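You operate a simulated robot arm through the tools that you are given. There is no shell and no other tool.

You run a simulated robot arm. Do the job below in one go: nothing can be reset, and whatever is moved stays where it is left.

Task
Scan both bottles by the scanner, stand them in the green tray and lift it into the small tote.
Fine: the small tote beside the scanner; press DONE last. Set down upright: bottle.
Where things are to end (x, y in the base frame): green tray within 30 mm of [740, 750].
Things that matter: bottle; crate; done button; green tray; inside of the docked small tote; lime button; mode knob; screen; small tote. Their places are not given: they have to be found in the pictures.

It is judged by the outcome, as a careful person would: the job done as asked, and still so three seconds after it is handed in. It fails if anything else is knocked over, pushed out of place, dropped, spilled or broken.

Robot
A 7-joint arm with a two-finger parallel gripper, fixed in place. Base frame: the origin is on the floor under the middle of its stand, x ahead of it, y to its left, z up; the work surface is at about z = 867. Lengths are in mm, angles in rad, forces in N, time in s.
It reaches about 1247 mm from its shoulder. Its first joint turns from -2.304 to 2.304 rad. Payload 3.91 kg.
The tool frame sits at the grasp point between the pads (the TCP): z along the fingers, y along the line on which they close. The tips reach 30 mm beyond it. Largest opening 110 mm; finger width 20, thickness 10; the body of the gripper, 48 by 112 mm, starts 55 mm behind the TCP.
Orientation is that of the tool frame in the base frame, as a unit quaternion [w, x, y, z]. With the fingers straight down and closing along the base's y, the tool's x points along the base's -x, its y along +y and its z along -z.

Tools
- The arm moves only by the tool nudge_tool. Its arguments are lists of equal length, an entry for each row: "xyz": the shift along the base's x, y, z in mm, a list of three; "rot": the turn, a rotation vector about the base's x, y, z in rad, a list of three; "fingers": the gripper command, from -1 (fully open) to 1 (shut), values between in proportion. In form: {"xyz": [[x, y, z], ...], "rot": [[wx, wy, wz], ...], "fingers": [fingers, ...]}. A call has 1 to 20 rows; each row is the pose to reach, as a shift and turn from the pose commanded when the call began. Each row takes 0.2 s and may step no farther than 50 mm and 0.15 rad from the row before; otherwise, or with a gripper value out of range, the whole call is refused. Where a pose cannot be reached the arm comes as near as it can. A force on the tool above 40 N (or 10 N above the force at the start of the call, whichever is more), or a blocked arm, ends the call early, and 0.2 s more pass. The fingers move at their own pace (about 108 mm/s each) and stop on an object; they squeeze with about 35 N. The grip force told is the motor's: it shows also when the fingers shut on nothing. Time passes only in rows, and 0.2 s behind the last, so rows that repeat a pose let the fingers close. The reply holds the time, the measured pose of the TCP, the force on the tool along the base axes, the opening and the grip force, in the units named above and with some noise, with the torque about the TCP (base axes, N m) and any sound that the robot's microphone picked up.
- Cameras (640 x 400 px; columns grow to the right, rows downward): "scene" is fixed at [51.9, 650.3, 1450]; the picture's right is [-0.32, -0.95, 0.00], its down [-0.55, 0.19, -0.82] and it looks along [0.77, -0.26, -0.58] (base axes); focal length 327 px, centre (320, 200). "wrist" rides on the gripper at [72, 17, -103] in the tool frame; the picture's right is [-0.23, 0.97, 0.00], its down [-0.76, -0.18, -0.62] and it looks along [-0.61, -0.14, 0.78] (tool axes); focal length 222 px, centre (320, 200).
- get_image(camera): a new picture of that camera. The clock stands still meanwhile.
- probe_pixels(camera, pixels): for up to 12 pixels [column, row] of the newest picture of that camera ("zoom" is the newest enlarged one), the place [x, y, z] in the base frame of the surface seen there, good to about 3 mm. The clock stands still meanwhile.
- inspect(camera, box): a new picture of the part [left, top, right, bottom] of that camera's present view, enlarged. The clock stands still meanwhile.
- job_done(): hands the job in; it is judged then, once.

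Leave the gripper open and the arm clear of the work at the hand-in unless told otherwise.

The tools are called after ">>>" as name(argument=value, ...) on one line, values as JSON. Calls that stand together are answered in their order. nudge_tool: Moves the arm, as the interface text tells. Its arguments: {"type":"object","properties":{"xyz":{"type":"array","items":{"type":"array","items":{"type":"number"}}},"rot":{"type":"array","items":{"type":"array","items":{"type":"number"}}},"fingers":{"type":"array","items":{"type":"number"}}},"required":["xyz","rot","fingers"]} The other tools are called the same way: get_image (camera) takes a picture; probe_pixels (camera, pixels) gives the place of the surface under pixels of a picture; inspect (camera, box) takes an enlarged picture of a part of a camera's view; job_done () hands the job in.

At the start:

```text
clock: 0.0
tool_pos: [609.9, 209.6, 1213.2]
tcp_rot: [-0.001, 0.0, 1.0, 0.0]
wrist_force: [-0.3, -0.1, -0.1]
moment: [0.0, 0.0, 0.04]
opening: 109.9
grasp_force: 0.1
```

scene: 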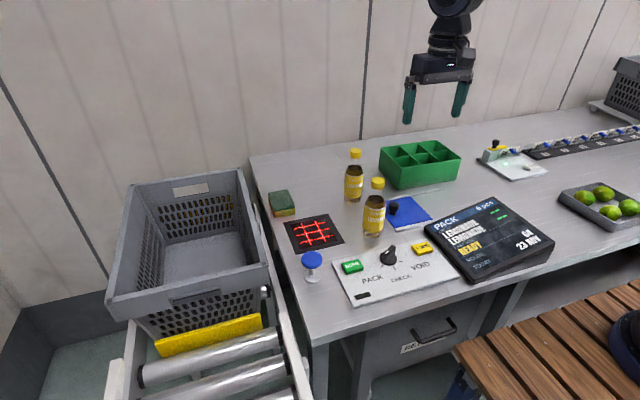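
wrist: 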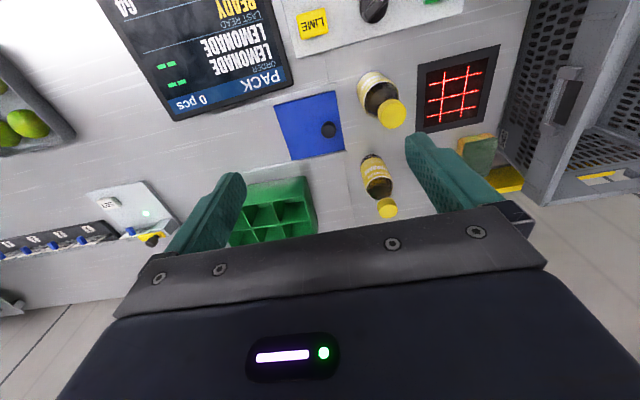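

I see two bottles with yellow caps near (354,175) and (374,208), a green divided tray at (420,163), a scanner window with red lines at (313,233), a control panel with DONE button, knob and LIME button, a screen and a crate at the left. I'll look closer at each area.

>>> inspect(camera="scene", box=[250, 130, 410, 230])

>>> inspect(camera="scene", box=[320, 190, 560, 340])

>>> inspect(camera="scene", box=[80, 150, 320, 300])

>>> inspect(camera="scene", box=[460, 50, 640, 162])

```text
4.00 times, centred on (330, 180) of scene
```

zoom: 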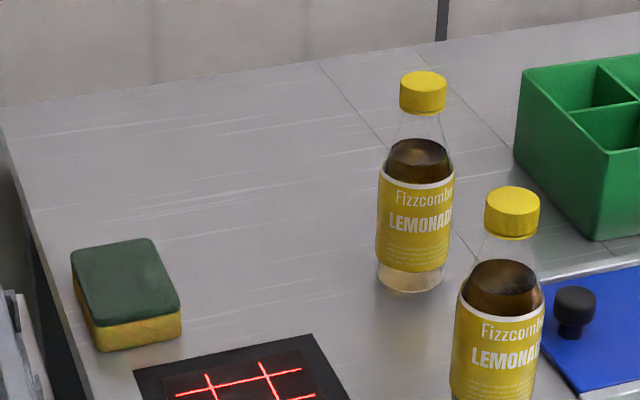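

```text
2.67 times, centred on (440, 265) of scene
```

zoom: 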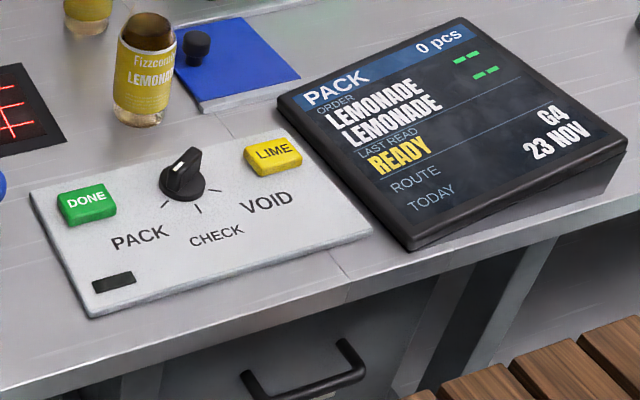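

```text
2.67 times, centred on (200, 225) of scene
```

zoom: 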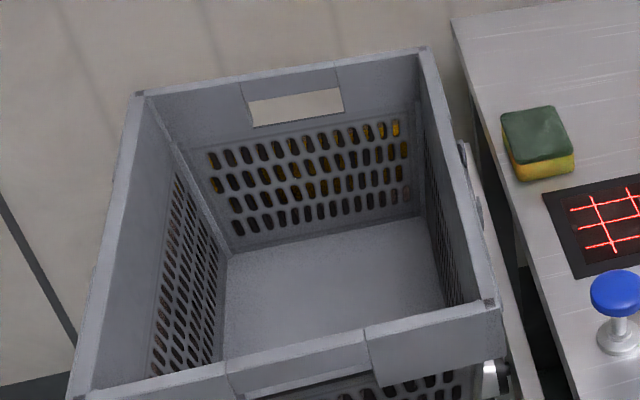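

```text
3.56 times, centred on (550, 106) of scene
```

zoom: 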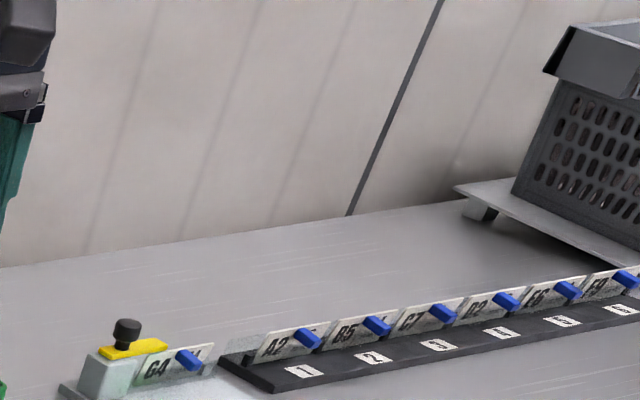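

The screen says PACK, 0 pcs, order LEMONADE ×2, READY. Now I'll measure the crate at the left, the scanner, bottles and tray in the scene picture.

>>> get_image(camera="scene")

>>> probe_pixels(camera="scene", pixels=[[132, 186], [240, 170], [268, 264], [110, 305], [205, 250], [185, 245], [230, 245], [180, 265], [240, 262], [192, 300], [255, 220], [120, 245]])

>>> probe_pixels(camera="scene", pixels=[[285, 222], [327, 216], [343, 242], [300, 253], [313, 233], [356, 153], [353, 183], [377, 182], [373, 215], [281, 203], [311, 258], [313, 279]])

>>> probe_pixels(camera="scene", pixels=[[381, 148], [435, 141], [460, 155], [400, 167], [400, 188], [459, 173], [402, 153], [430, 149], [420, 159], [440, 155], [352, 266], [389, 253]])

```text
taken
```

scene: 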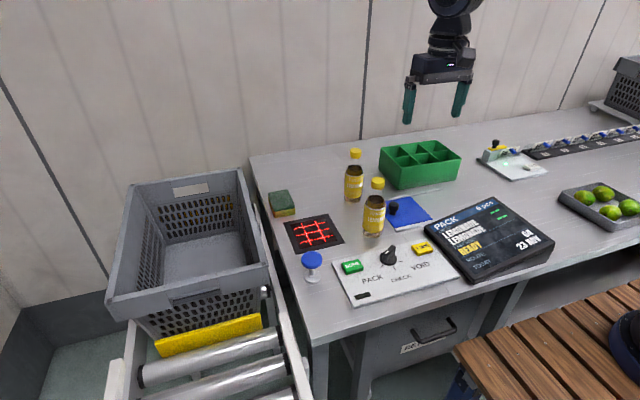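

```text
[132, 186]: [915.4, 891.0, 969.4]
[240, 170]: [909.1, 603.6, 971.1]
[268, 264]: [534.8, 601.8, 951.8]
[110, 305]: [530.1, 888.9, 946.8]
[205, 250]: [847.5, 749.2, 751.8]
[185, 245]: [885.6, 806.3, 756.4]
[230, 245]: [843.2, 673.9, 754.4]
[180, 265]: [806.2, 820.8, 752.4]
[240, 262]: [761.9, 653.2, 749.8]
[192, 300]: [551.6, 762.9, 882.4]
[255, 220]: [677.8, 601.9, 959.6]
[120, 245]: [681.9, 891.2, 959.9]
```

```text
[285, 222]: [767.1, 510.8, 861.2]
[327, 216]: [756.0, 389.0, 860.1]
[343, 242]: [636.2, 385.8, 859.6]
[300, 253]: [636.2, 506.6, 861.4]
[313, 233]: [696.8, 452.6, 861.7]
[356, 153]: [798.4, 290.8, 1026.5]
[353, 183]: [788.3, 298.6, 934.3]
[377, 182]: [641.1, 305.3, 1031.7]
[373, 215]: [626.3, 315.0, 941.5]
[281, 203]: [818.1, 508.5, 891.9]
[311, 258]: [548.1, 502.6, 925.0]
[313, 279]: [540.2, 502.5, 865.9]
```

```text
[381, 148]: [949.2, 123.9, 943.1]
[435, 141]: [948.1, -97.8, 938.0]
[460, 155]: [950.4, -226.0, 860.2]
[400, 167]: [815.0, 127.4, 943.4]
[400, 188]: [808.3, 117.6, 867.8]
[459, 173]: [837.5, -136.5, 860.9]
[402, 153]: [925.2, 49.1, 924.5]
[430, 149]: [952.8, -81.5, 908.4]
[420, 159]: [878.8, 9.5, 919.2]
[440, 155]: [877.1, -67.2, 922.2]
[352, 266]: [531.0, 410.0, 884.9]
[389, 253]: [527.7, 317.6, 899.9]
```

The tote beside the scanner spans about x 530–915, y 602–891, rim z≈960, floor ≈752. The tray is at x 815–949, y about −98…124. I'll zoom on the knob, screen and tray for detail, and use the wrist view.

>>> inspect(camera="scene", box=[330, 225, 450, 300])

>>> inspect(camera="scene", box=[370, 120, 482, 190])

>>> inspect(camera="wrist", box=[340, 50, 500, 150])

>>> inspect(camera="wrist", box=[300, 110, 460, 220])

```text
5.33 times, centred on (390, 262) of scene
```

zoom: 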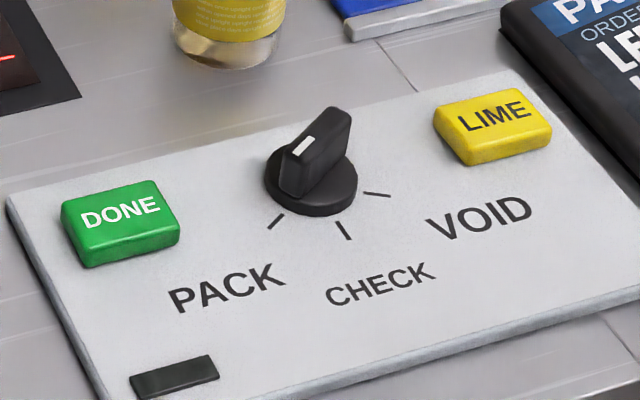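

```text
5.71 times, centred on (426, 155) of scene
```

zoom: 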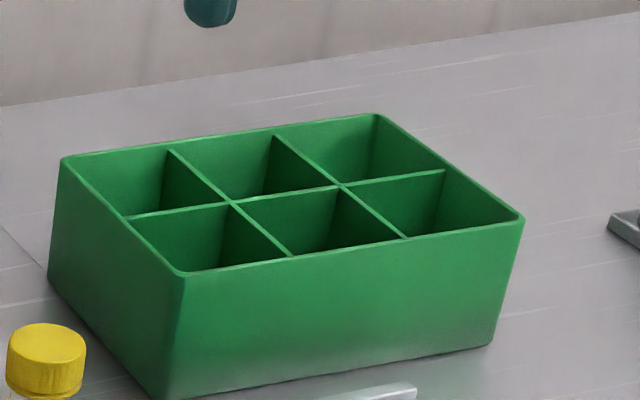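

```text
4.00 times, centred on (420, 100) of wrist
```

zoom: 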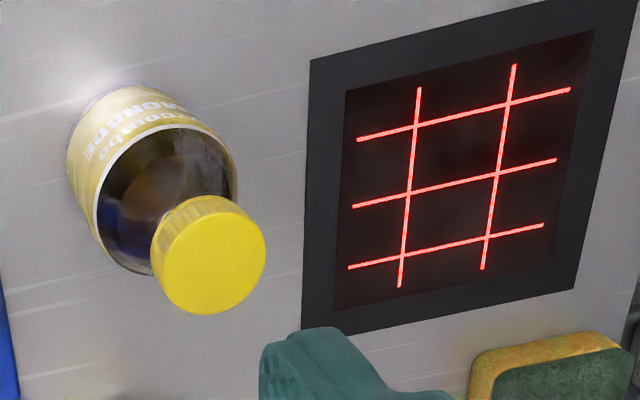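

```text
3.64 times, centred on (380, 165) of wrist
```

zoom: 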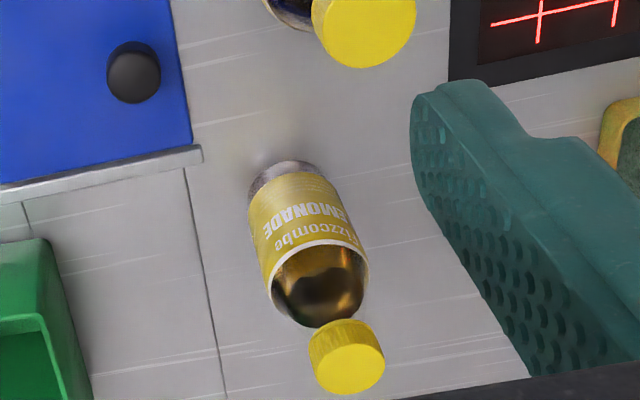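

The knob's pointer is toward PACK and the screen confirms. The visible labels show no barcode, so I'll turn the wrist by 90° and move toward −y, staying high, to see the bottles' back sides.

>>> nudge_tool(xyz=[[8, -14, -6], [16, -28, -12], [25, -42, -18], [33, -56, -24], [41, -70, -30], [50, -84, -36], [58, -98, -42], [66, -112, -48], [74, -126, -54], [82, -140, -60], [90, -150, -63]], rot=[[0, 0, 0.1428], [0, 0, 0.2856], [0, 0, 0.4284], [0, 0, 0.5712], [0, 0, 0.714], [0, 0, 0.8568], [0, 0, 0.9996], [0, 0, 1.1424], [0, 0, 1.2852], [0, 0, 1.428], [0, 0, 1.5708]], fingers=[-1, -1, -1, -1, -1, -1, -1, -1, -1, -1, -1])

>>> get_image(camera="wrist")

>>> get_image(camera="scene")

```text
clock: 2.4
tool_pos: [697.5, 59.2, 1151.5]
tcp_rot: [0.0, 0.709, -0.706, 0.0]
wrist_force: [0.2, -0.2, 0.8]
moment: [0.02, -0.02, 0.0]
opening: 110.3
grasp_force: 0.1
```

```text
taken
```

wrist: 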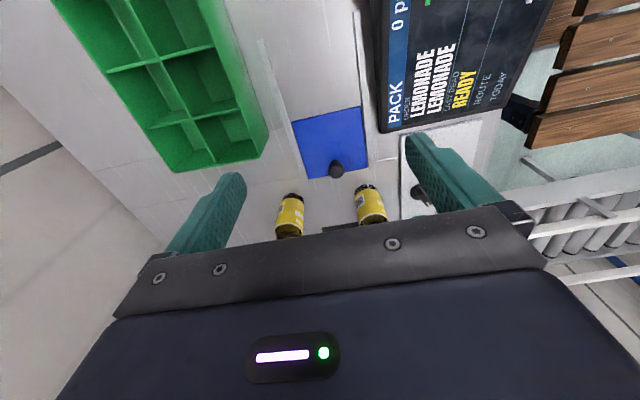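

```text
taken
```

scene: 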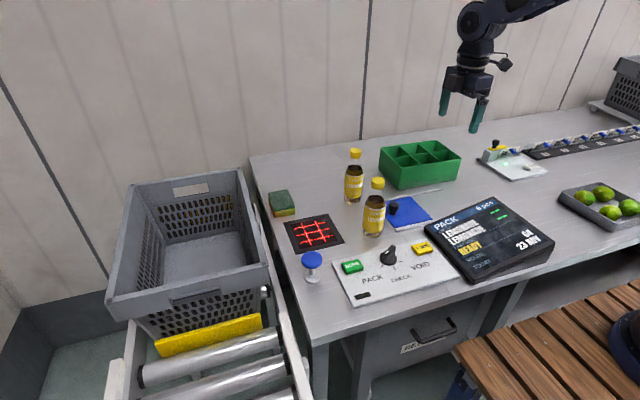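

Both bottles appear at (290,215) and (370,205). I'll enlarge them.

>>> inspect(camera="wrist", box=[260, 170, 404, 260])

>>> inspect(camera="wrist", box=[40, 0, 280, 180])

```text
4.44 times, centred on (332, 215) of wrist
```

zoom: 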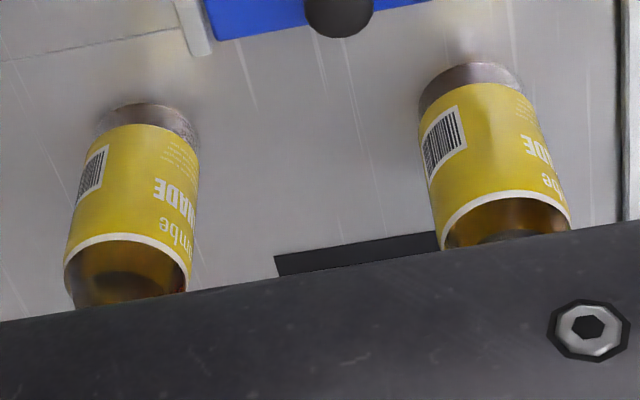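

```text
2.22 times, centred on (160, 90) of wrist
```

zoom: 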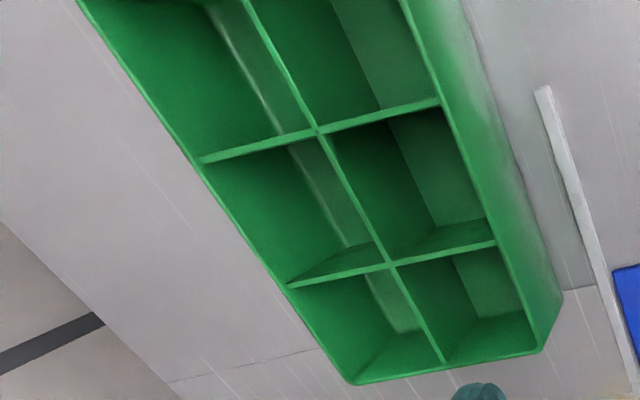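

Barcodes are seen: bottle 1 (right) at zoom (444,145), bottle 2 (left) at (92,172), low on the labels. I'll re-zoom on the bottles and probe barcode centres and label edges.

>>> inspect(camera="wrist", box=[260, 170, 404, 260])

>>> probe_pixels(camera="zoom", pixels=[[444, 145], [460, 115], [432, 175], [480, 145], [515, 130], [530, 170], [500, 200], [92, 172], [104, 148], [130, 170], [170, 160], [185, 180]])

>>> probe_pixels(camera="zoom", pixels=[[470, 75], [150, 112], [435, 160], [455, 130], [82, 190], [98, 160], [510, 192], [130, 235]])

```text
4.44 times, centred on (332, 215) of wrist
```

zoom: 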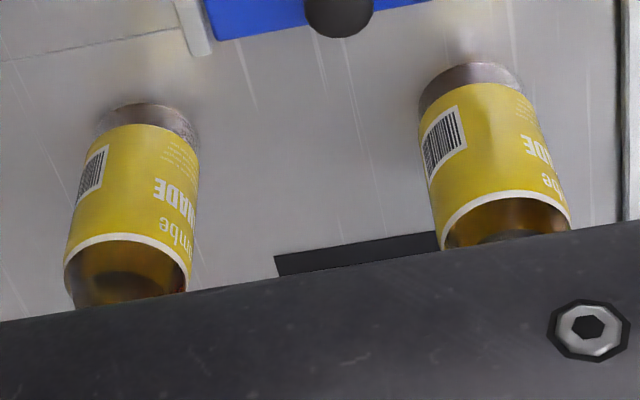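

```text
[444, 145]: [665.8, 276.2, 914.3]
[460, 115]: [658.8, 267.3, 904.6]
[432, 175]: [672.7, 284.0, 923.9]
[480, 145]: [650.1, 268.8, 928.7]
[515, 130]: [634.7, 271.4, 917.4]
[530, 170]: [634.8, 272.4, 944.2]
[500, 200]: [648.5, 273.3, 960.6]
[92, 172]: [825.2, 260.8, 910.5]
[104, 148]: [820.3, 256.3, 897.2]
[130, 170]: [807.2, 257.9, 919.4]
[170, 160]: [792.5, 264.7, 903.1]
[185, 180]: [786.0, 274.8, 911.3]
```

```text
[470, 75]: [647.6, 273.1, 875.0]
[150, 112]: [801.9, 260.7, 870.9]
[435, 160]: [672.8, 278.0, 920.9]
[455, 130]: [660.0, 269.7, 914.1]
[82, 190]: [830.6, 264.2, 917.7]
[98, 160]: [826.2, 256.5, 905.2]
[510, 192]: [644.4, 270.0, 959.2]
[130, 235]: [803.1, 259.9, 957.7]
```

Bottle 1 axis is near (647,297), barcode facing azimuth ≈ −49°; bottle 2 axis near (812,285), barcode azimuth ≈ −66°. Barcodes must face the scanner window below. Before handling, I'll get a better view of the tray: moving high towards (862,−190).

>>> nudge_tool(xyz=[[25, -38, 0], [50, -76, 0], [75, -114, 0], [100, -152, 0], [125, -190, 0], [150, -228, 0], [165, -250, 0]], rot=[[0, 0, 0], [0, 0, 0], [0, 0, 0], [0, 0, 0], [0, 0, 0], [0, 0, 0], [0, 0, 0]], fingers=[-1, -1, -1, -1, -1, -1, -1])

>>> get_image(camera="wrist")

```text
clock: 4.0
tool_pos: [865.5, -190.7, 1153.9]
tcp_rot: [0.0, 0.708, -0.707, -0.001]
wrist_force: [-0.6, 0.4, 0.5]
moment: [-0.02, 0.02, 0.01]
opening: 110.2
grasp_force: 0.1
```

```text
taken
```

wrist: 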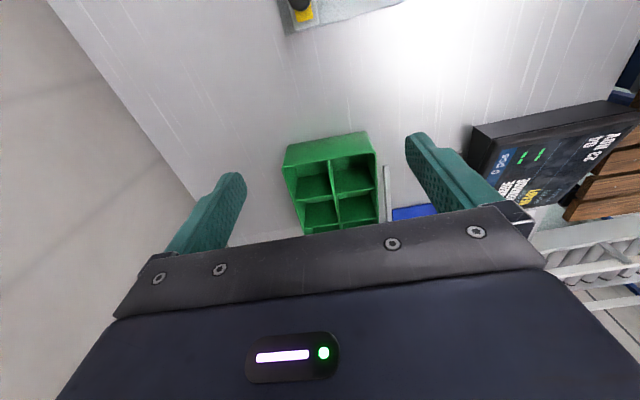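

The gripper hides much of the tray; I'll move back +130 in y to see it whole, and also check the light grey strip near it.

>>> nudge_tool(xyz=[[0, 45, 0], [0, 90, 0], [0, 130, 0]], rot=[[0, 0, 0], [0, 0, 0], [0, 0, 0]], fingers=[-1, -1, -1])

>>> get_image(camera="wrist")

>>> inspect(camera="wrist", box=[230, 20, 454, 160])

>>> inspect(camera="scene", box=[370, 160, 482, 230])

```text
clock: 4.8
tool_pos: [864.4, -61.4, 1150.3]
tcp_rot: [0.0, -0.707, 0.707, 0.001]
wrist_force: [0.0, 0.0, -1.0]
moment: [0.06, 0.0, -0.02]
opening: 110.1
grasp_force: 0.1
```

```text
taken
```

wrist: 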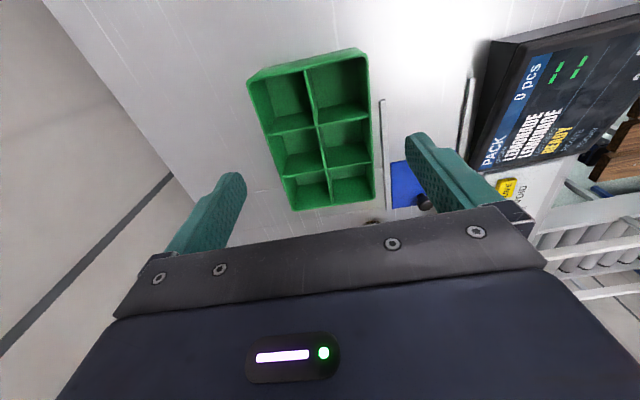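

```text
2.86 times, centred on (342, 90) of wrist
```

zoom: 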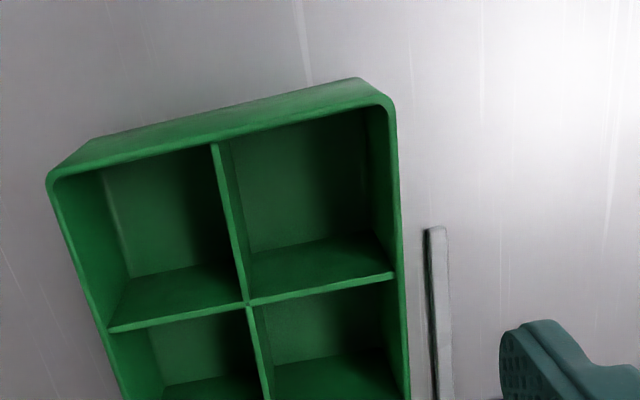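

```text
5.71 times, centred on (426, 195) of scene
```

zoom: 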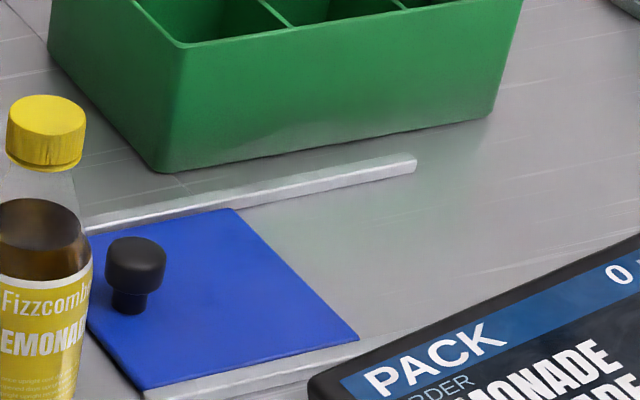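

The grey strips are low rails of the blue sliding cover. Now I probe the tray rim, dividers and floor in the wrist picture.

>>> probe_pixels(camera="wrist", pixels=[[249, 84], [367, 53], [374, 201], [296, 208], [307, 71], [316, 127], [323, 171], [329, 203], [272, 134], [371, 118], [285, 177], [373, 164]])

>>> probe_pixels(camera="wrist", pixels=[[285, 108], [338, 90], [300, 150], [345, 135], [312, 187], [350, 182], [258, 100], [370, 90], [384, 130], [469, 100], [425, 200], [400, 180]])

```text
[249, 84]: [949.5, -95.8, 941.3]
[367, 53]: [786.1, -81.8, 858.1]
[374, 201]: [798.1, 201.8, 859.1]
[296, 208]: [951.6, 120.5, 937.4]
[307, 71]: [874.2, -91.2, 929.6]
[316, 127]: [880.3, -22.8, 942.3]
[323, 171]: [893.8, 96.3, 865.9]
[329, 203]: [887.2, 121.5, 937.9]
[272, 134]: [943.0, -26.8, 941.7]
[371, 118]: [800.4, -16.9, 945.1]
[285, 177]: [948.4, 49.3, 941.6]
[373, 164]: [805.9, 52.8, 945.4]
```

```text
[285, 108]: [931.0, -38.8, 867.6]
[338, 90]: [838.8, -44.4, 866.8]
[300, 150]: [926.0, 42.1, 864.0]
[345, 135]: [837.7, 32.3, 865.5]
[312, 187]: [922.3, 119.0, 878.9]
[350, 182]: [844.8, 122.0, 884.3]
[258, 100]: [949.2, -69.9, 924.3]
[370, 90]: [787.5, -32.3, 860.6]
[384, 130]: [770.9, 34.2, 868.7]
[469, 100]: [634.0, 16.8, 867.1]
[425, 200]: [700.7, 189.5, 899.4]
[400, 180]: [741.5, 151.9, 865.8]
```

Tray rim spans x 802–951, y −98…124 (centre ≈ (877,13)), 2×3 cells, dividers at y≈−25, 51 and x≈879, floor z≈866. Bottles go in diagonal cells (915,−62) and (840,88), leaving the middle for lifting by the central divider. Now I move high over to the left of bottle 1, yawing by +41° so that the camera side faces azimuth −49°.

>>> nudge_tool(xyz=[[-24, 37, 0], [-49, 74, 0], [-73, 110, 0], [-97, 147, 0], [-122, 184, 0], [-146, 221, 0], [-170, 258, 0], [-195, 295, 0], [-219, 331, 0], [-243, 368, 0], [-268, 405, 0], [-292, 442, 0]], rot=[[0, 0, 0.06], [0, 0, 0.119], [0, 0, 0.179], [0, 0, 0.239], [0, 0, 0.298], [0, 0, 0.358], [0, 0, 0.417], [0, 0, 0.477], [0, 0, 0.537], [0, 0, 0.596], [0, 0, 0.656], [0, 0, 0.7156]], fingers=[-1, -1, -1, -1, -1, -1, -1, -1, -1, -1, -1, -1])

>>> get_image(camera="scene")

```text
clock: 7.4
tool_pos: [572.3, 379.0, 1153.8]
tcp_rot: [0.0, 0.91, -0.414, -0.001]
wrist_force: [0.6, -0.7, 1.1]
moment: [0.03, 0.01, 0.01]
opening: 110.1
grasp_force: 0.2
```

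```text
taken
```

scene: 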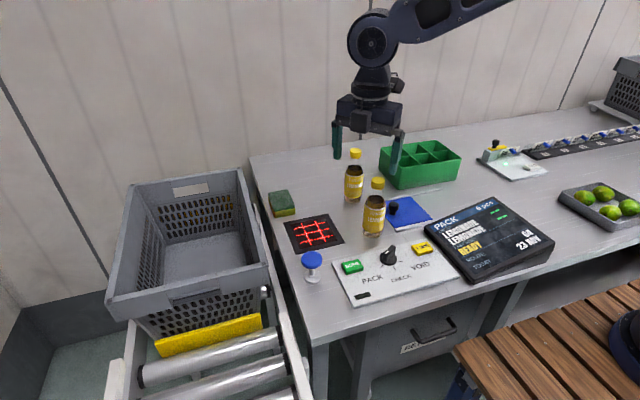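

Orientation is as wanted. Now I tilt the gripper 60° so it points along azimuth −49° and 30° below horizontal (n = (−0.755,−0.656,0)), in the air, and check it can be reached.

>>> nudge_tool(xyz=[[0, 0, 0], [0, 0, 0], [0, 0, 0], [0, 0, 0], [0, 0, 0], [0, 0, 0], [0, 0, 0], [0, 0, 0]], rot=[[-0.099, -0.086, 0], [-0.198, -0.172, 0], [-0.297, -0.258, 0], [-0.395, -0.344, 0], [-0.494, -0.43, 0], [-0.593, -0.515, 0], [-0.692, -0.601, 0], [-0.79, -0.687, 0]], fingers=[-1, -1, -1, -1, -1, -1, -1, -1])

>>> get_image(camera="scene")

>>> get_image(camera="wrist")

```text
clock: 9.2
tool_pos: [570.7, 381.8, 1152.1]
tcp_rot: [0.207, 0.787, -0.359, 0.456]
wrist_force: [0.0, 0.6, -0.4]
moment: [0.01, 0.02, 0.04]
opening: 109.9
grasp_force: 0.0
```

```text
taken
```

scene: 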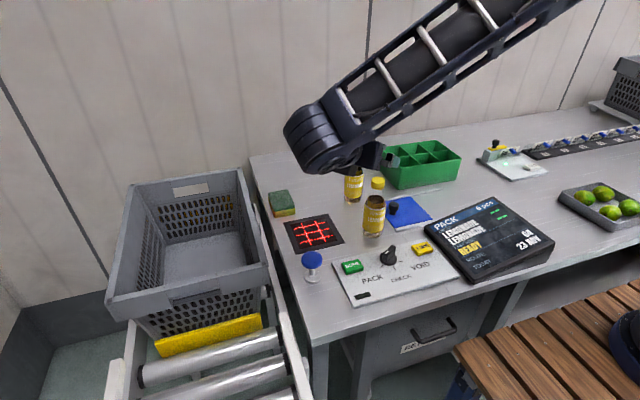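

```text
taken
```

wrist: 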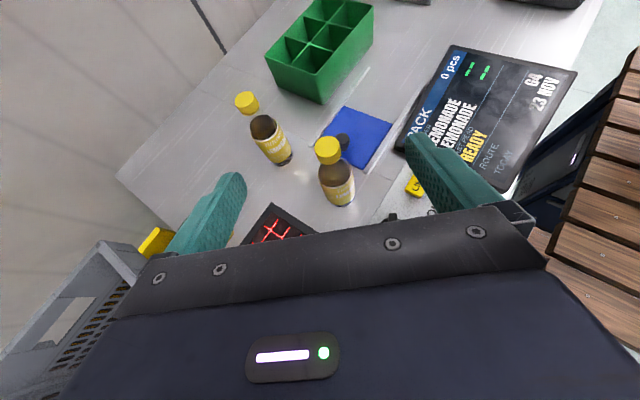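

The pose was reached exactly. The wrist camera sees bottle 1 at (338,170), cap at (327,150), bottle 2 at (268,130). I'll zoom and probe to refine bottle 1's axis.

>>> inspect(camera="wrist", box=[220, 80, 380, 220])

>>> probe_pixels(camera="wrist", pixels=[[327, 145], [327, 158], [330, 175], [338, 185], [325, 185], [350, 180], [337, 200], [320, 178], [330, 200], [350, 195], [245, 97], [268, 140]])

```text
2.86 times, centred on (300, 150) of wrist
```

zoom: 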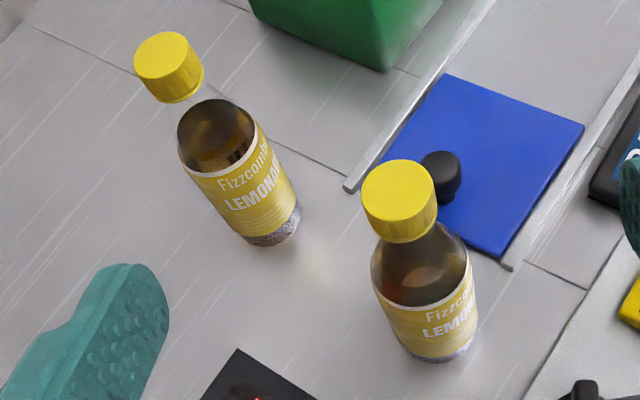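

```text
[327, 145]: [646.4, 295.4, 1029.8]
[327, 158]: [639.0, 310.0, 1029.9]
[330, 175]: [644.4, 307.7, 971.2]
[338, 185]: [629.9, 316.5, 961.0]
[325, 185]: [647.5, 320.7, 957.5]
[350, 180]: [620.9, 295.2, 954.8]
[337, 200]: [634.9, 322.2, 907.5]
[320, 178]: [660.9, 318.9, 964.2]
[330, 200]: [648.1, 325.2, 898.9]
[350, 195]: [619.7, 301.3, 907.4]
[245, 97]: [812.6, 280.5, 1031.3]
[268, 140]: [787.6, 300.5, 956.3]
```

Bottle 1's axis is at about (647.5,297), radius ≈28.5, straight body up to z≈960. I descend to the pre-grasp point (573,382,990), 130 mm back from the grasp.

>>> nudge_tool(xyz=[[0, 0, -40], [0, 0, -80], [0, 0, -120], [0, 0, -160], [0, 0, -160]], rot=[[0, 0, 0], [0, 0, 0], [0, 0, 0], [0, 0, 0], [0, 0, 0]], fingers=[-1, -1, -1, -1, -1])

>>> get_image(camera="scene")

>>> get_image(camera="wrist")

```text
clock: 10.4
tool_pos: [571.5, 381.1, 992.4]
tcp_rot: [0.207, 0.788, -0.359, 0.456]
wrist_force: [-0.1, 0.0, -0.2]
moment: [0.01, 0.01, 0.0]
opening: 110.1
grasp_force: 0.0
```

```text
taken
```

scene: 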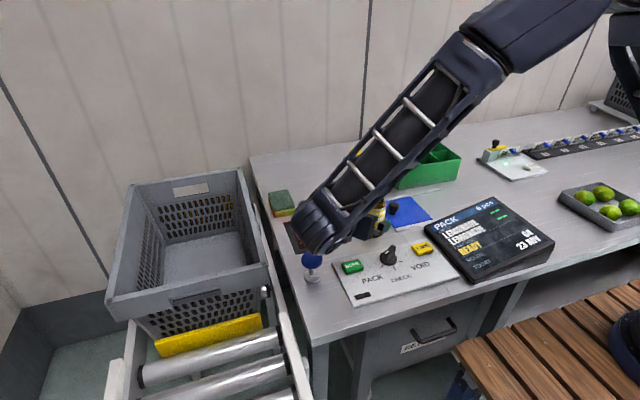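

```text
taken
```

wrist: 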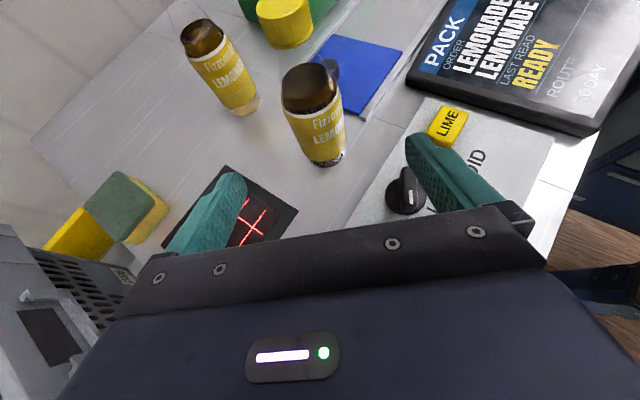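

Bottle 1 is between the open fingers ahead. I'll check where the wrist knuckle is relative to the blue ball post (311,260).

>>> probe_pixels(camera="scene", pixels=[[300, 225], [318, 240], [325, 250], [340, 235], [345, 215], [360, 215], [380, 215], [375, 232], [312, 258], [365, 200]])

>>> inspect(camera="scene", box=[270, 160, 430, 290])

```text
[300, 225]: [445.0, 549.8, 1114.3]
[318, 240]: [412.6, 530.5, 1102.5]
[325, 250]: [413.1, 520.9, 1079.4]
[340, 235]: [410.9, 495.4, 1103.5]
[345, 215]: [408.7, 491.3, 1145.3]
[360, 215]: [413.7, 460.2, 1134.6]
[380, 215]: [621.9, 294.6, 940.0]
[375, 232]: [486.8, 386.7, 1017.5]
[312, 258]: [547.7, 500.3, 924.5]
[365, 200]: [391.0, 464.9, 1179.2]
```

```text
3.08 times, centred on (350, 225) of scene
```

zoom: 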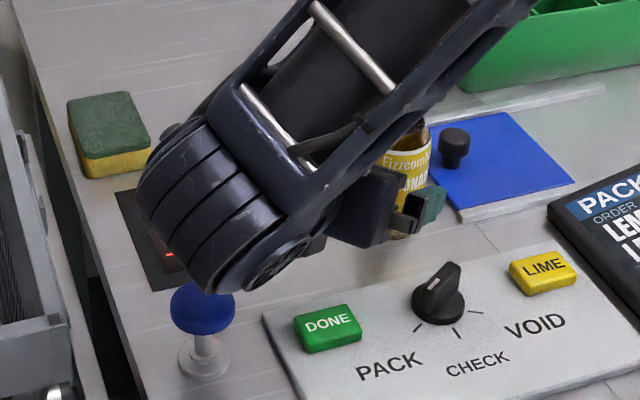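

The knuckle is well above the ball. I advance along the fingers by (76,−84,−67) so the bottle sits between the pads, then look.

>>> nudge_tool(xyz=[[13, -14, -11], [25, -28, -22], [38, -42, -33], [51, -56, -45], [63, -70, -56], [70, -77, -62], [76, -84, -67], [76, -84, -67]], rot=[[0, 0, 0], [0, 0, 0], [0, 0, 0], [0, 0, 0], [0, 0, 0], [0, 0, 0], [0, 0, 0], [0, 0, 0]], fingers=[-1, -1, -1, -1, -1, -1, -1, -1])

>>> get_image(camera="wrist")

>>> inspect(camera="scene", box=[270, 160, 430, 290])

```text
clock: 12.2
tool_pos: [647.2, 298.7, 926.0]
tcp_rot: [0.207, 0.788, -0.358, 0.455]
wrist_force: [-0.2, 1.0, 0.2]
moment: [0.03, 0.01, -0.01]
opening: 110.1
grasp_force: 0.2
```

```text
taken
```

wrist: 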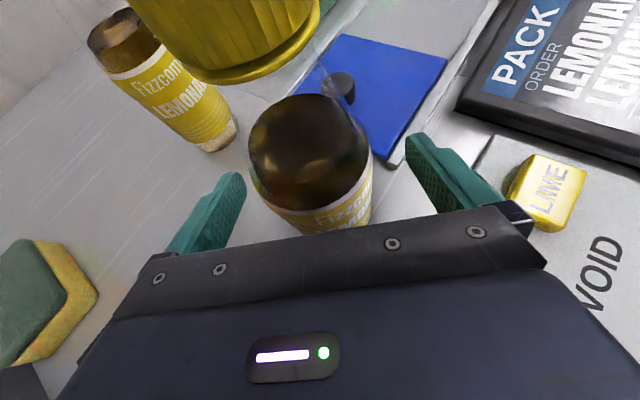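

```text
3.08 times, centred on (350, 225) of scene
```

zoom: 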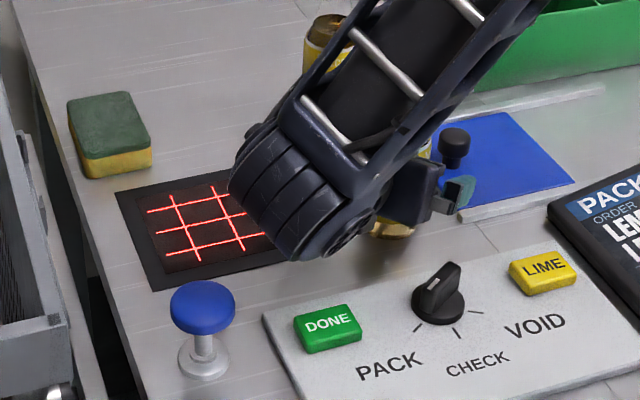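

The bottle is centred between the fingers. I close gently in steps and hold.

>>> nudge_tool(xyz=[[0, 0, 0], [0, 0, 0], [0, 0, 0], [0, 0, 0], [0, 0, 0]], rot=[[0, 0, 0], [0, 0, 0], [0, 0, 0], [0, 0, 0], [0, 0, 0]], fingers=[-0.4, -0.15, 0.1, 0.5, 1])

>>> get_image(camera="wrist")

```text
clock: 13.4
tool_pos: [647.2, 298.6, 925.3]
tcp_rot: [0.207, 0.788, -0.358, 0.456]
wrist_force: [-0.3, -1.0, 1.6]
moment: [-0.01, 0.0, 0.01]
opening: 54.6
grasp_force: 34.7
```

```text
taken
```

wrist: 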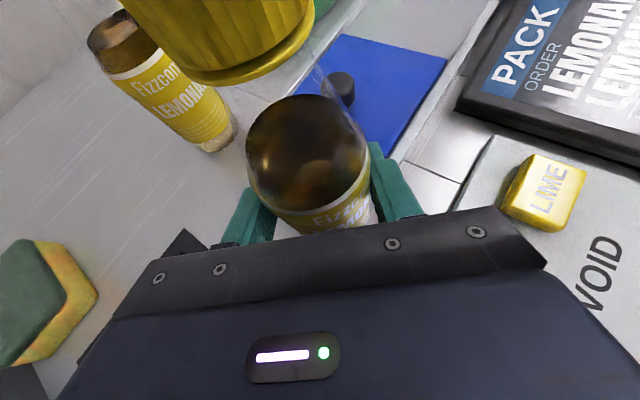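

Gripped at 54.6 mm opening, 34.7 N. I lift straight up 40 mm slowly and check the weight and that it holds.

>>> nudge_tool(xyz=[[0, 0, 10], [0, 0, 25], [0, 0, 40], [0, 0, 40]], rot=[[0, 0, 0], [0, 0, 0], [0, 0, 0], [0, 0, 0]], fingers=[1, 1, 1, 1])

>>> get_image(camera="wrist")

```text
clock: 14.4
tool_pos: [648.4, 297.8, 963.7]
tcp_rot: [0.208, 0.788, -0.358, 0.456]
wrist_force: [-0.4, 0.3, -2.2]
moment: [0.0, 0.01, -0.01]
opening: 54.8
grasp_force: 35.2
```

```text
taken
```

wrist: 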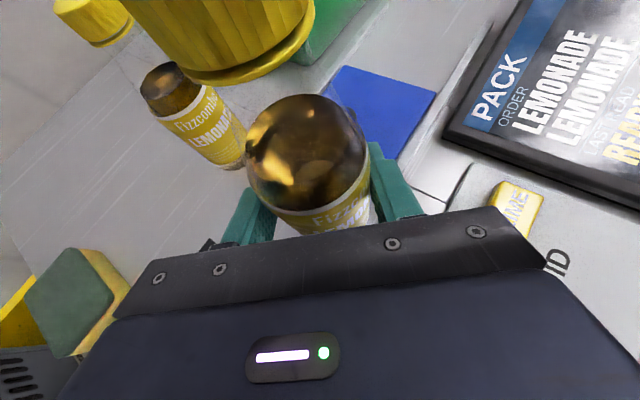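

It holds (~0.3 kg). I lift and carry the bottle upright over the scanner area to about (695,455,1100).

>>> nudge_tool(xyz=[[2, 5, 30], [10, 30, 60], [20, 62, 85], [30, 94, 105], [40, 126, 125], [47, 157, 136], [47, 157, 136]], rot=[[0, 0, 0], [0, 0, 0], [0, 0, 0], [0, 0, 0], [0, 0, 0], [0, 0, 0], [0, 0, 0]], fingers=[1, 1, 1, 1, 1, 1, 1])

>>> get_image(camera="scene")

```text
clock: 16.0
tool_pos: [696.6, 454.7, 1099.8]
tcp_rot: [0.208, 0.788, -0.359, 0.455]
wrist_force: [-0.3, -0.6, -3.5]
moment: [0.0, 0.04, -0.01]
opening: 54.8
grasp_force: 34.8
```

```text
taken
```

scene: 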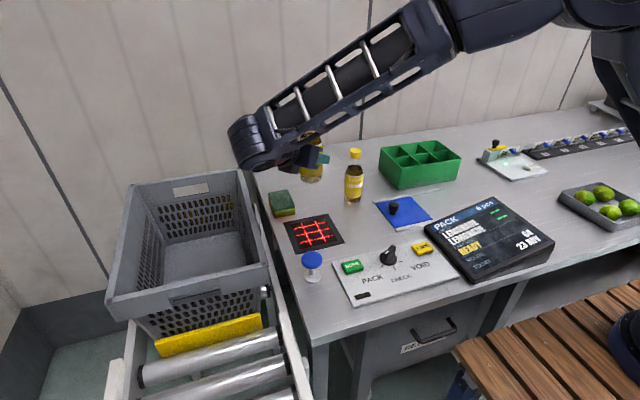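

The bottle is held over the scanner. Now I tilt the tool back 60° to point straight down (rotation about (0.755,0.656,0)), turning the barcode side downward.

>>> nudge_tool(xyz=[[0, 0, 0], [0, 0, 0], [0, 0, 0], [0, 0, 0], [0, 0, 0], [0, 0, 0], [0, 0, 0], [0, 0, 0]], rot=[[0.099, 0.086, 0], [0.198, 0.172, 0], [0.297, 0.258, 0], [0.395, 0.344, 0], [0.494, 0.43, 0], [0.593, 0.515, 0], [0.692, 0.601, 0], [0.79, 0.687, 0]], fingers=[1, 1, 1, 1, 1, 1, 1, 1])

>>> get_image(camera="scene")

>>> get_image(camera="wrist")

```text
clock: 17.8
tool_pos: [693.8, 454.1, 1101.6]
tcp_rot: [0.0, 0.91, -0.414, -0.001]
wrist_force: [-0.8, 0.8, -4.2]
moment: [-0.05, 0.0, 0.01]
opening: 54.3
grasp_force: 35.2
```

```text
taken
```

scene: 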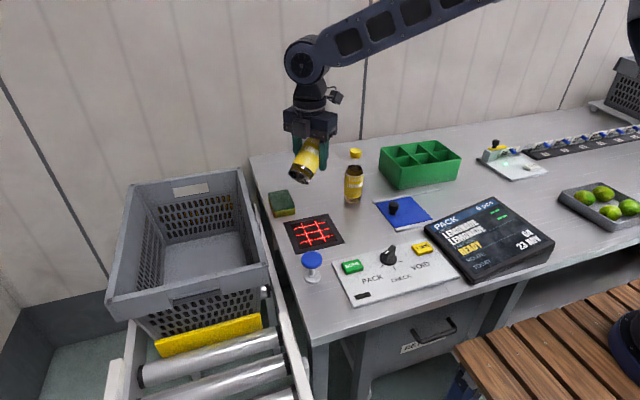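

```text
taken
```

wrist: 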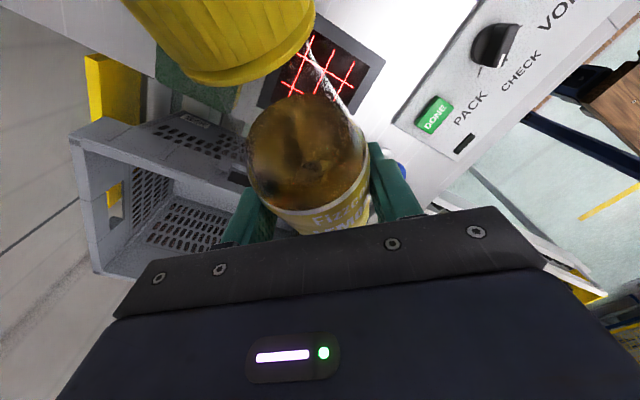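

No read yet. I tilt a further 30° so the bottle lies level with the barcode straight down, then descend towards the window in steps.

>>> nudge_tool(xyz=[[0, 0, 0], [0, 0, 0], [0, 0, 0], [0, 0, 0], [0, 0, -25], [0, 0, -50], [0, 0, -75], [0, 0, -100], [0, 0, -100]], rot=[[0.099, 0.086, 0], [0.198, 0.172, 0], [0.297, 0.258, 0], [0.395, 0.344, 0], [0.395, 0.344, 0], [0.395, 0.344, 0], [0.395, 0.344, 0], [0.395, 0.344, 0], [0.395, 0.344, 0]], fingers=[1, 1, 1, 1, 1, 1, 1, 1, 1])

>>> get_image(camera="scene")

>>> inspect(camera="scene", box=[430, 190, 558, 290])

```text
clock: 19.8
tool_pos: [695.5, 455.9, 998.8]
tcp_rot: [-0.107, 0.879, -0.401, -0.235]
wrist_force: [-0.5, 0.1, -4.1]
moment: [0.02, 0.01, -0.04]
opening: 54.5
grasp_force: 35.2
```

```text
taken
```

scene: 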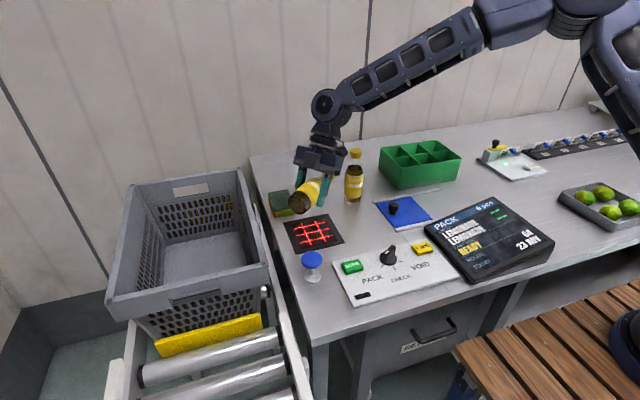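

```text
4.00 times, centred on (494, 240) of scene
```

zoom: 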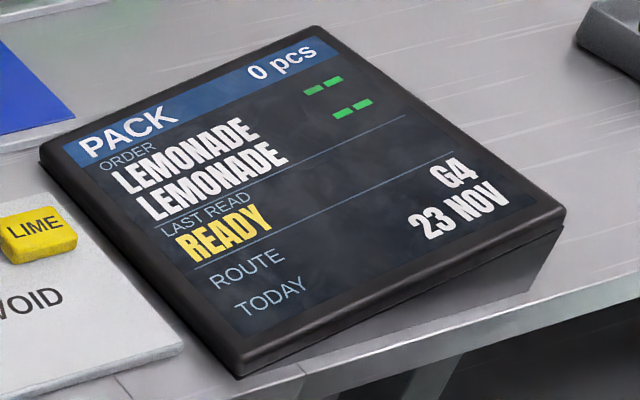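

Still 0 pcs. I lower further in steps to TCP z≈935, listening for a beep.

>>> nudge_tool(xyz=[[0, 0, -15], [0, 0, -30], [0, 0, -45], [0, 0, -60], [0, 0, -60], [0, 0, -60]], rot=[[0, 0, 0], [0, 0, 0], [0, 0, 0], [0, 0, 0], [0, 0, 0], [0, 0, 0]], fingers=[1, 1, 1, 1, 1, 1])

>>> get_image(camera="scene")

>>> get_image(camera="wrist")

```text
clock: 21.2
tool_pos: [695.3, 454.0, 941.1]
tcp_rot: [-0.108, 0.879, -0.4, -0.236]
wrist_force: [0.6, -0.6, -3.3]
moment: [-0.01, 0.0, 0.0]
opening: 54.6
grasp_force: 34.3
```

```text
taken
```

scene: 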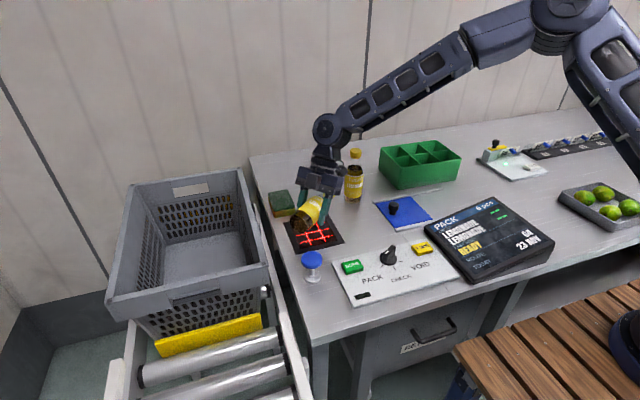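

```text
taken
```

wrist: 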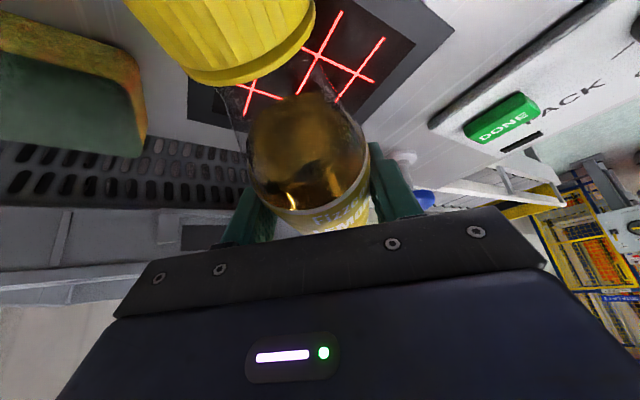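

Bottle is level over the window, with no beep yet. I check the screen and zoom on the bottle.

>>> inspect(camera="scene", box=[260, 140, 420, 260])

>>> inspect(camera="scene", box=[430, 190, 558, 290])

```text
3.33 times, centred on (340, 200) of scene
```

zoom: 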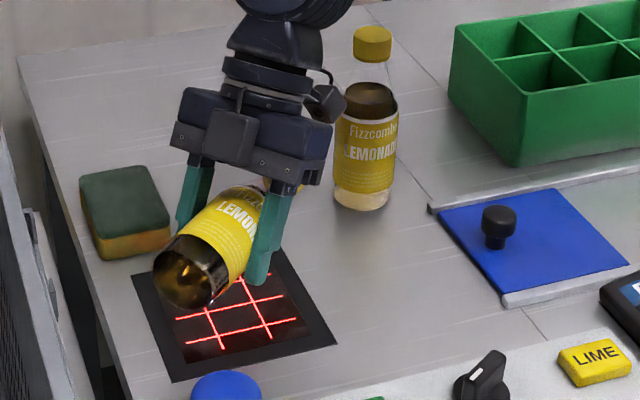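

```text
4.00 times, centred on (494, 240) of scene
```

zoom: 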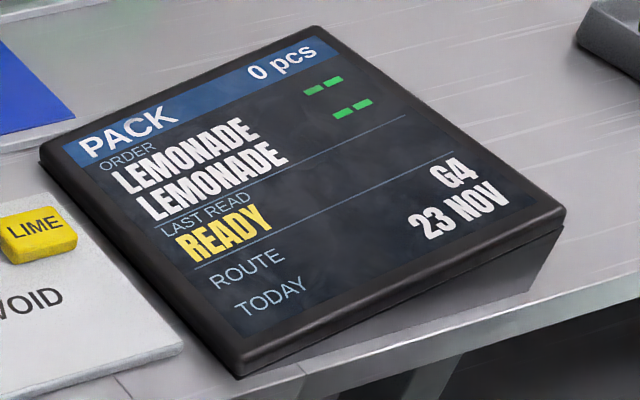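

Screen unchanged. I lower slowly to TCP z≈915 (bottle underside ≈ 20–25 mm above the glass).

>>> nudge_tool(xyz=[[0, 0, -6], [0, 0, -12], [0, 0, -18], [0, 0, -24], [0, 0, -24], [0, 0, -24]], rot=[[0, 0, 0], [0, 0, 0], [0, 0, 0], [0, 0, 0], [0, 0, 0], [0, 0, 0]], fingers=[1, 1, 1, 1, 1, 1])

>>> inspect(camera="scene", box=[260, 140, 420, 260])

>>> inspect(camera="wrist", box=[160, 0, 480, 220])

```text
clock: 22.6
tool_pos: [693.9, 453.6, 916.1]
tcp_rot: [-0.108, 0.879, -0.401, -0.235]
wrist_force: [0.9, 0.4, -3.9]
moment: [0.01, -0.02, 0.0]
opening: 54.8
grasp_force: 34.7
```

```text
3.33 times, centred on (340, 200) of scene
```

zoom: 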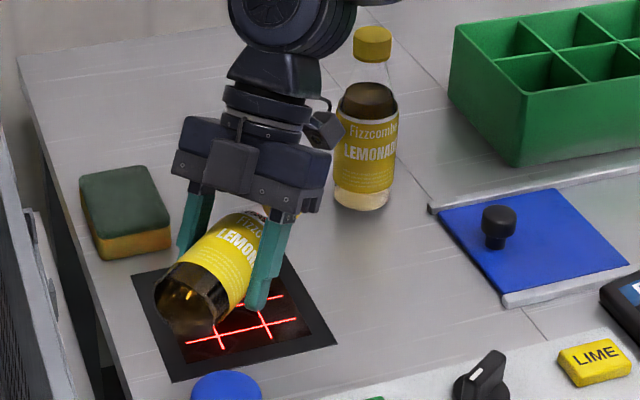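

```text
1.82 times, centred on (320, 110) of wrist
```

zoom: 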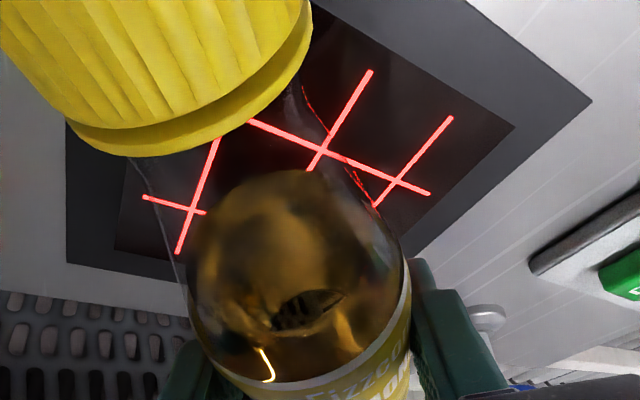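

The barcode seems to be on the underside (seen faintly through the bottle), but no read so far. I raise a little and sweep slowly over the window centre to see whether motion/position triggers a read.

>>> nudge_tool(xyz=[[0, 0, 15], [10, -8, 15], [20, -16, 15], [28, -22, 15], [20, -16, 15], [10, -8, 15], [0, 0, 15], [-10, 8, 15], [-20, 16, 15], [-28, 22, 15], [-20, 16, 15], [-10, 8, 15], [0, 0, 15]], rot=[[0, 0, 0], [0, 0, 0], [0, 0, 0], [0, 0, 0], [0, 0, 0], [0, 0, 0], [0, 0, 0], [0, 0, 0], [0, 0, 0], [0, 0, 0], [0, 0, 0], [0, 0, 0], [0, 0, 0]], fingers=[1, 1, 1, 1, 1, 1, 1, 1, 1, 1, 1, 1, 1])

>>> inspect(camera="scene", box=[430, 190, 558, 290])

```text
clock: 25.4
tool_pos: [694.2, 456.5, 932.6]
tcp_rot: [-0.108, 0.879, -0.4, -0.236]
wrist_force: [-1.1, 0.5, -2.3]
moment: [0.0, 0.0, 0.04]
opening: 54.7
grasp_force: 34.6
```

```text
4.00 times, centred on (494, 240) of scene
```

zoom: 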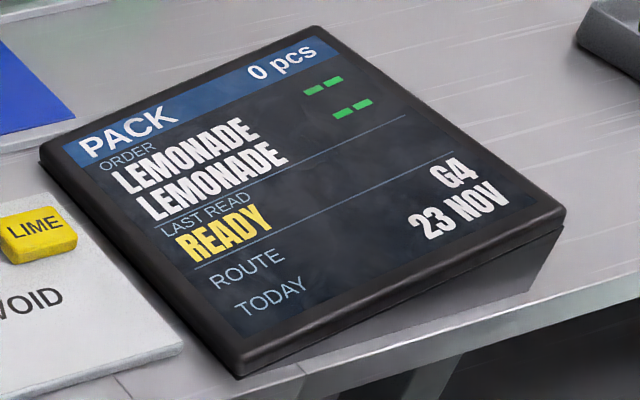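

Still no read. I'll roll the bottle about its own long axis (u=(0.656,−0.755,0)) by ±30° over the window, slightly raised, in case the barcode isn't quite facing down.

>>> nudge_tool(xyz=[[5, -5, 12], [10, -10, 15], [10, -10, 15], [10, -10, 15], [10, -10, 15], [10, -10, 15], [10, -10, 15], [10, -10, 15]], rot=[[0.046, -0.053, 0], [0.092, -0.106, 0], [0.138, -0.159, 0], [0.184, -0.211, 0], [0.23, -0.264, 0], [0.276, -0.317, 0], [0.322, -0.37, 0], [0.344, -0.395, 0]], fingers=[1, 1, 1, 1, 1, 1, 1, 1])

>>> get_image(camera="scene")

```text
clock: 27.2
tool_pos: [704.1, 446.2, 947.0]
tcp_rot: [-0.332, 0.876, -0.326, -0.124]
wrist_force: [-0.4, -0.4, -3.2]
moment: [0.03, -0.01, 0.01]
opening: 54.5
grasp_force: 35.1
```

```text
taken
```

scene: 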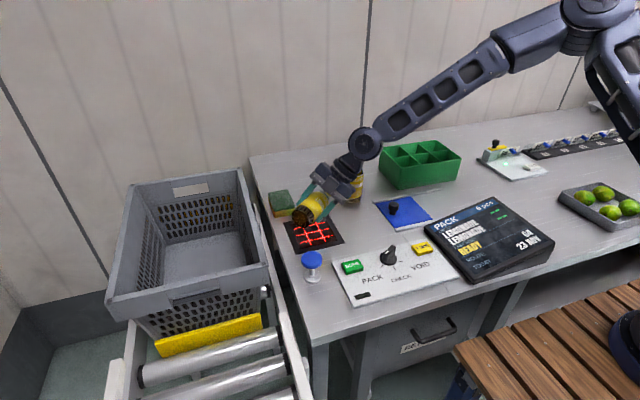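

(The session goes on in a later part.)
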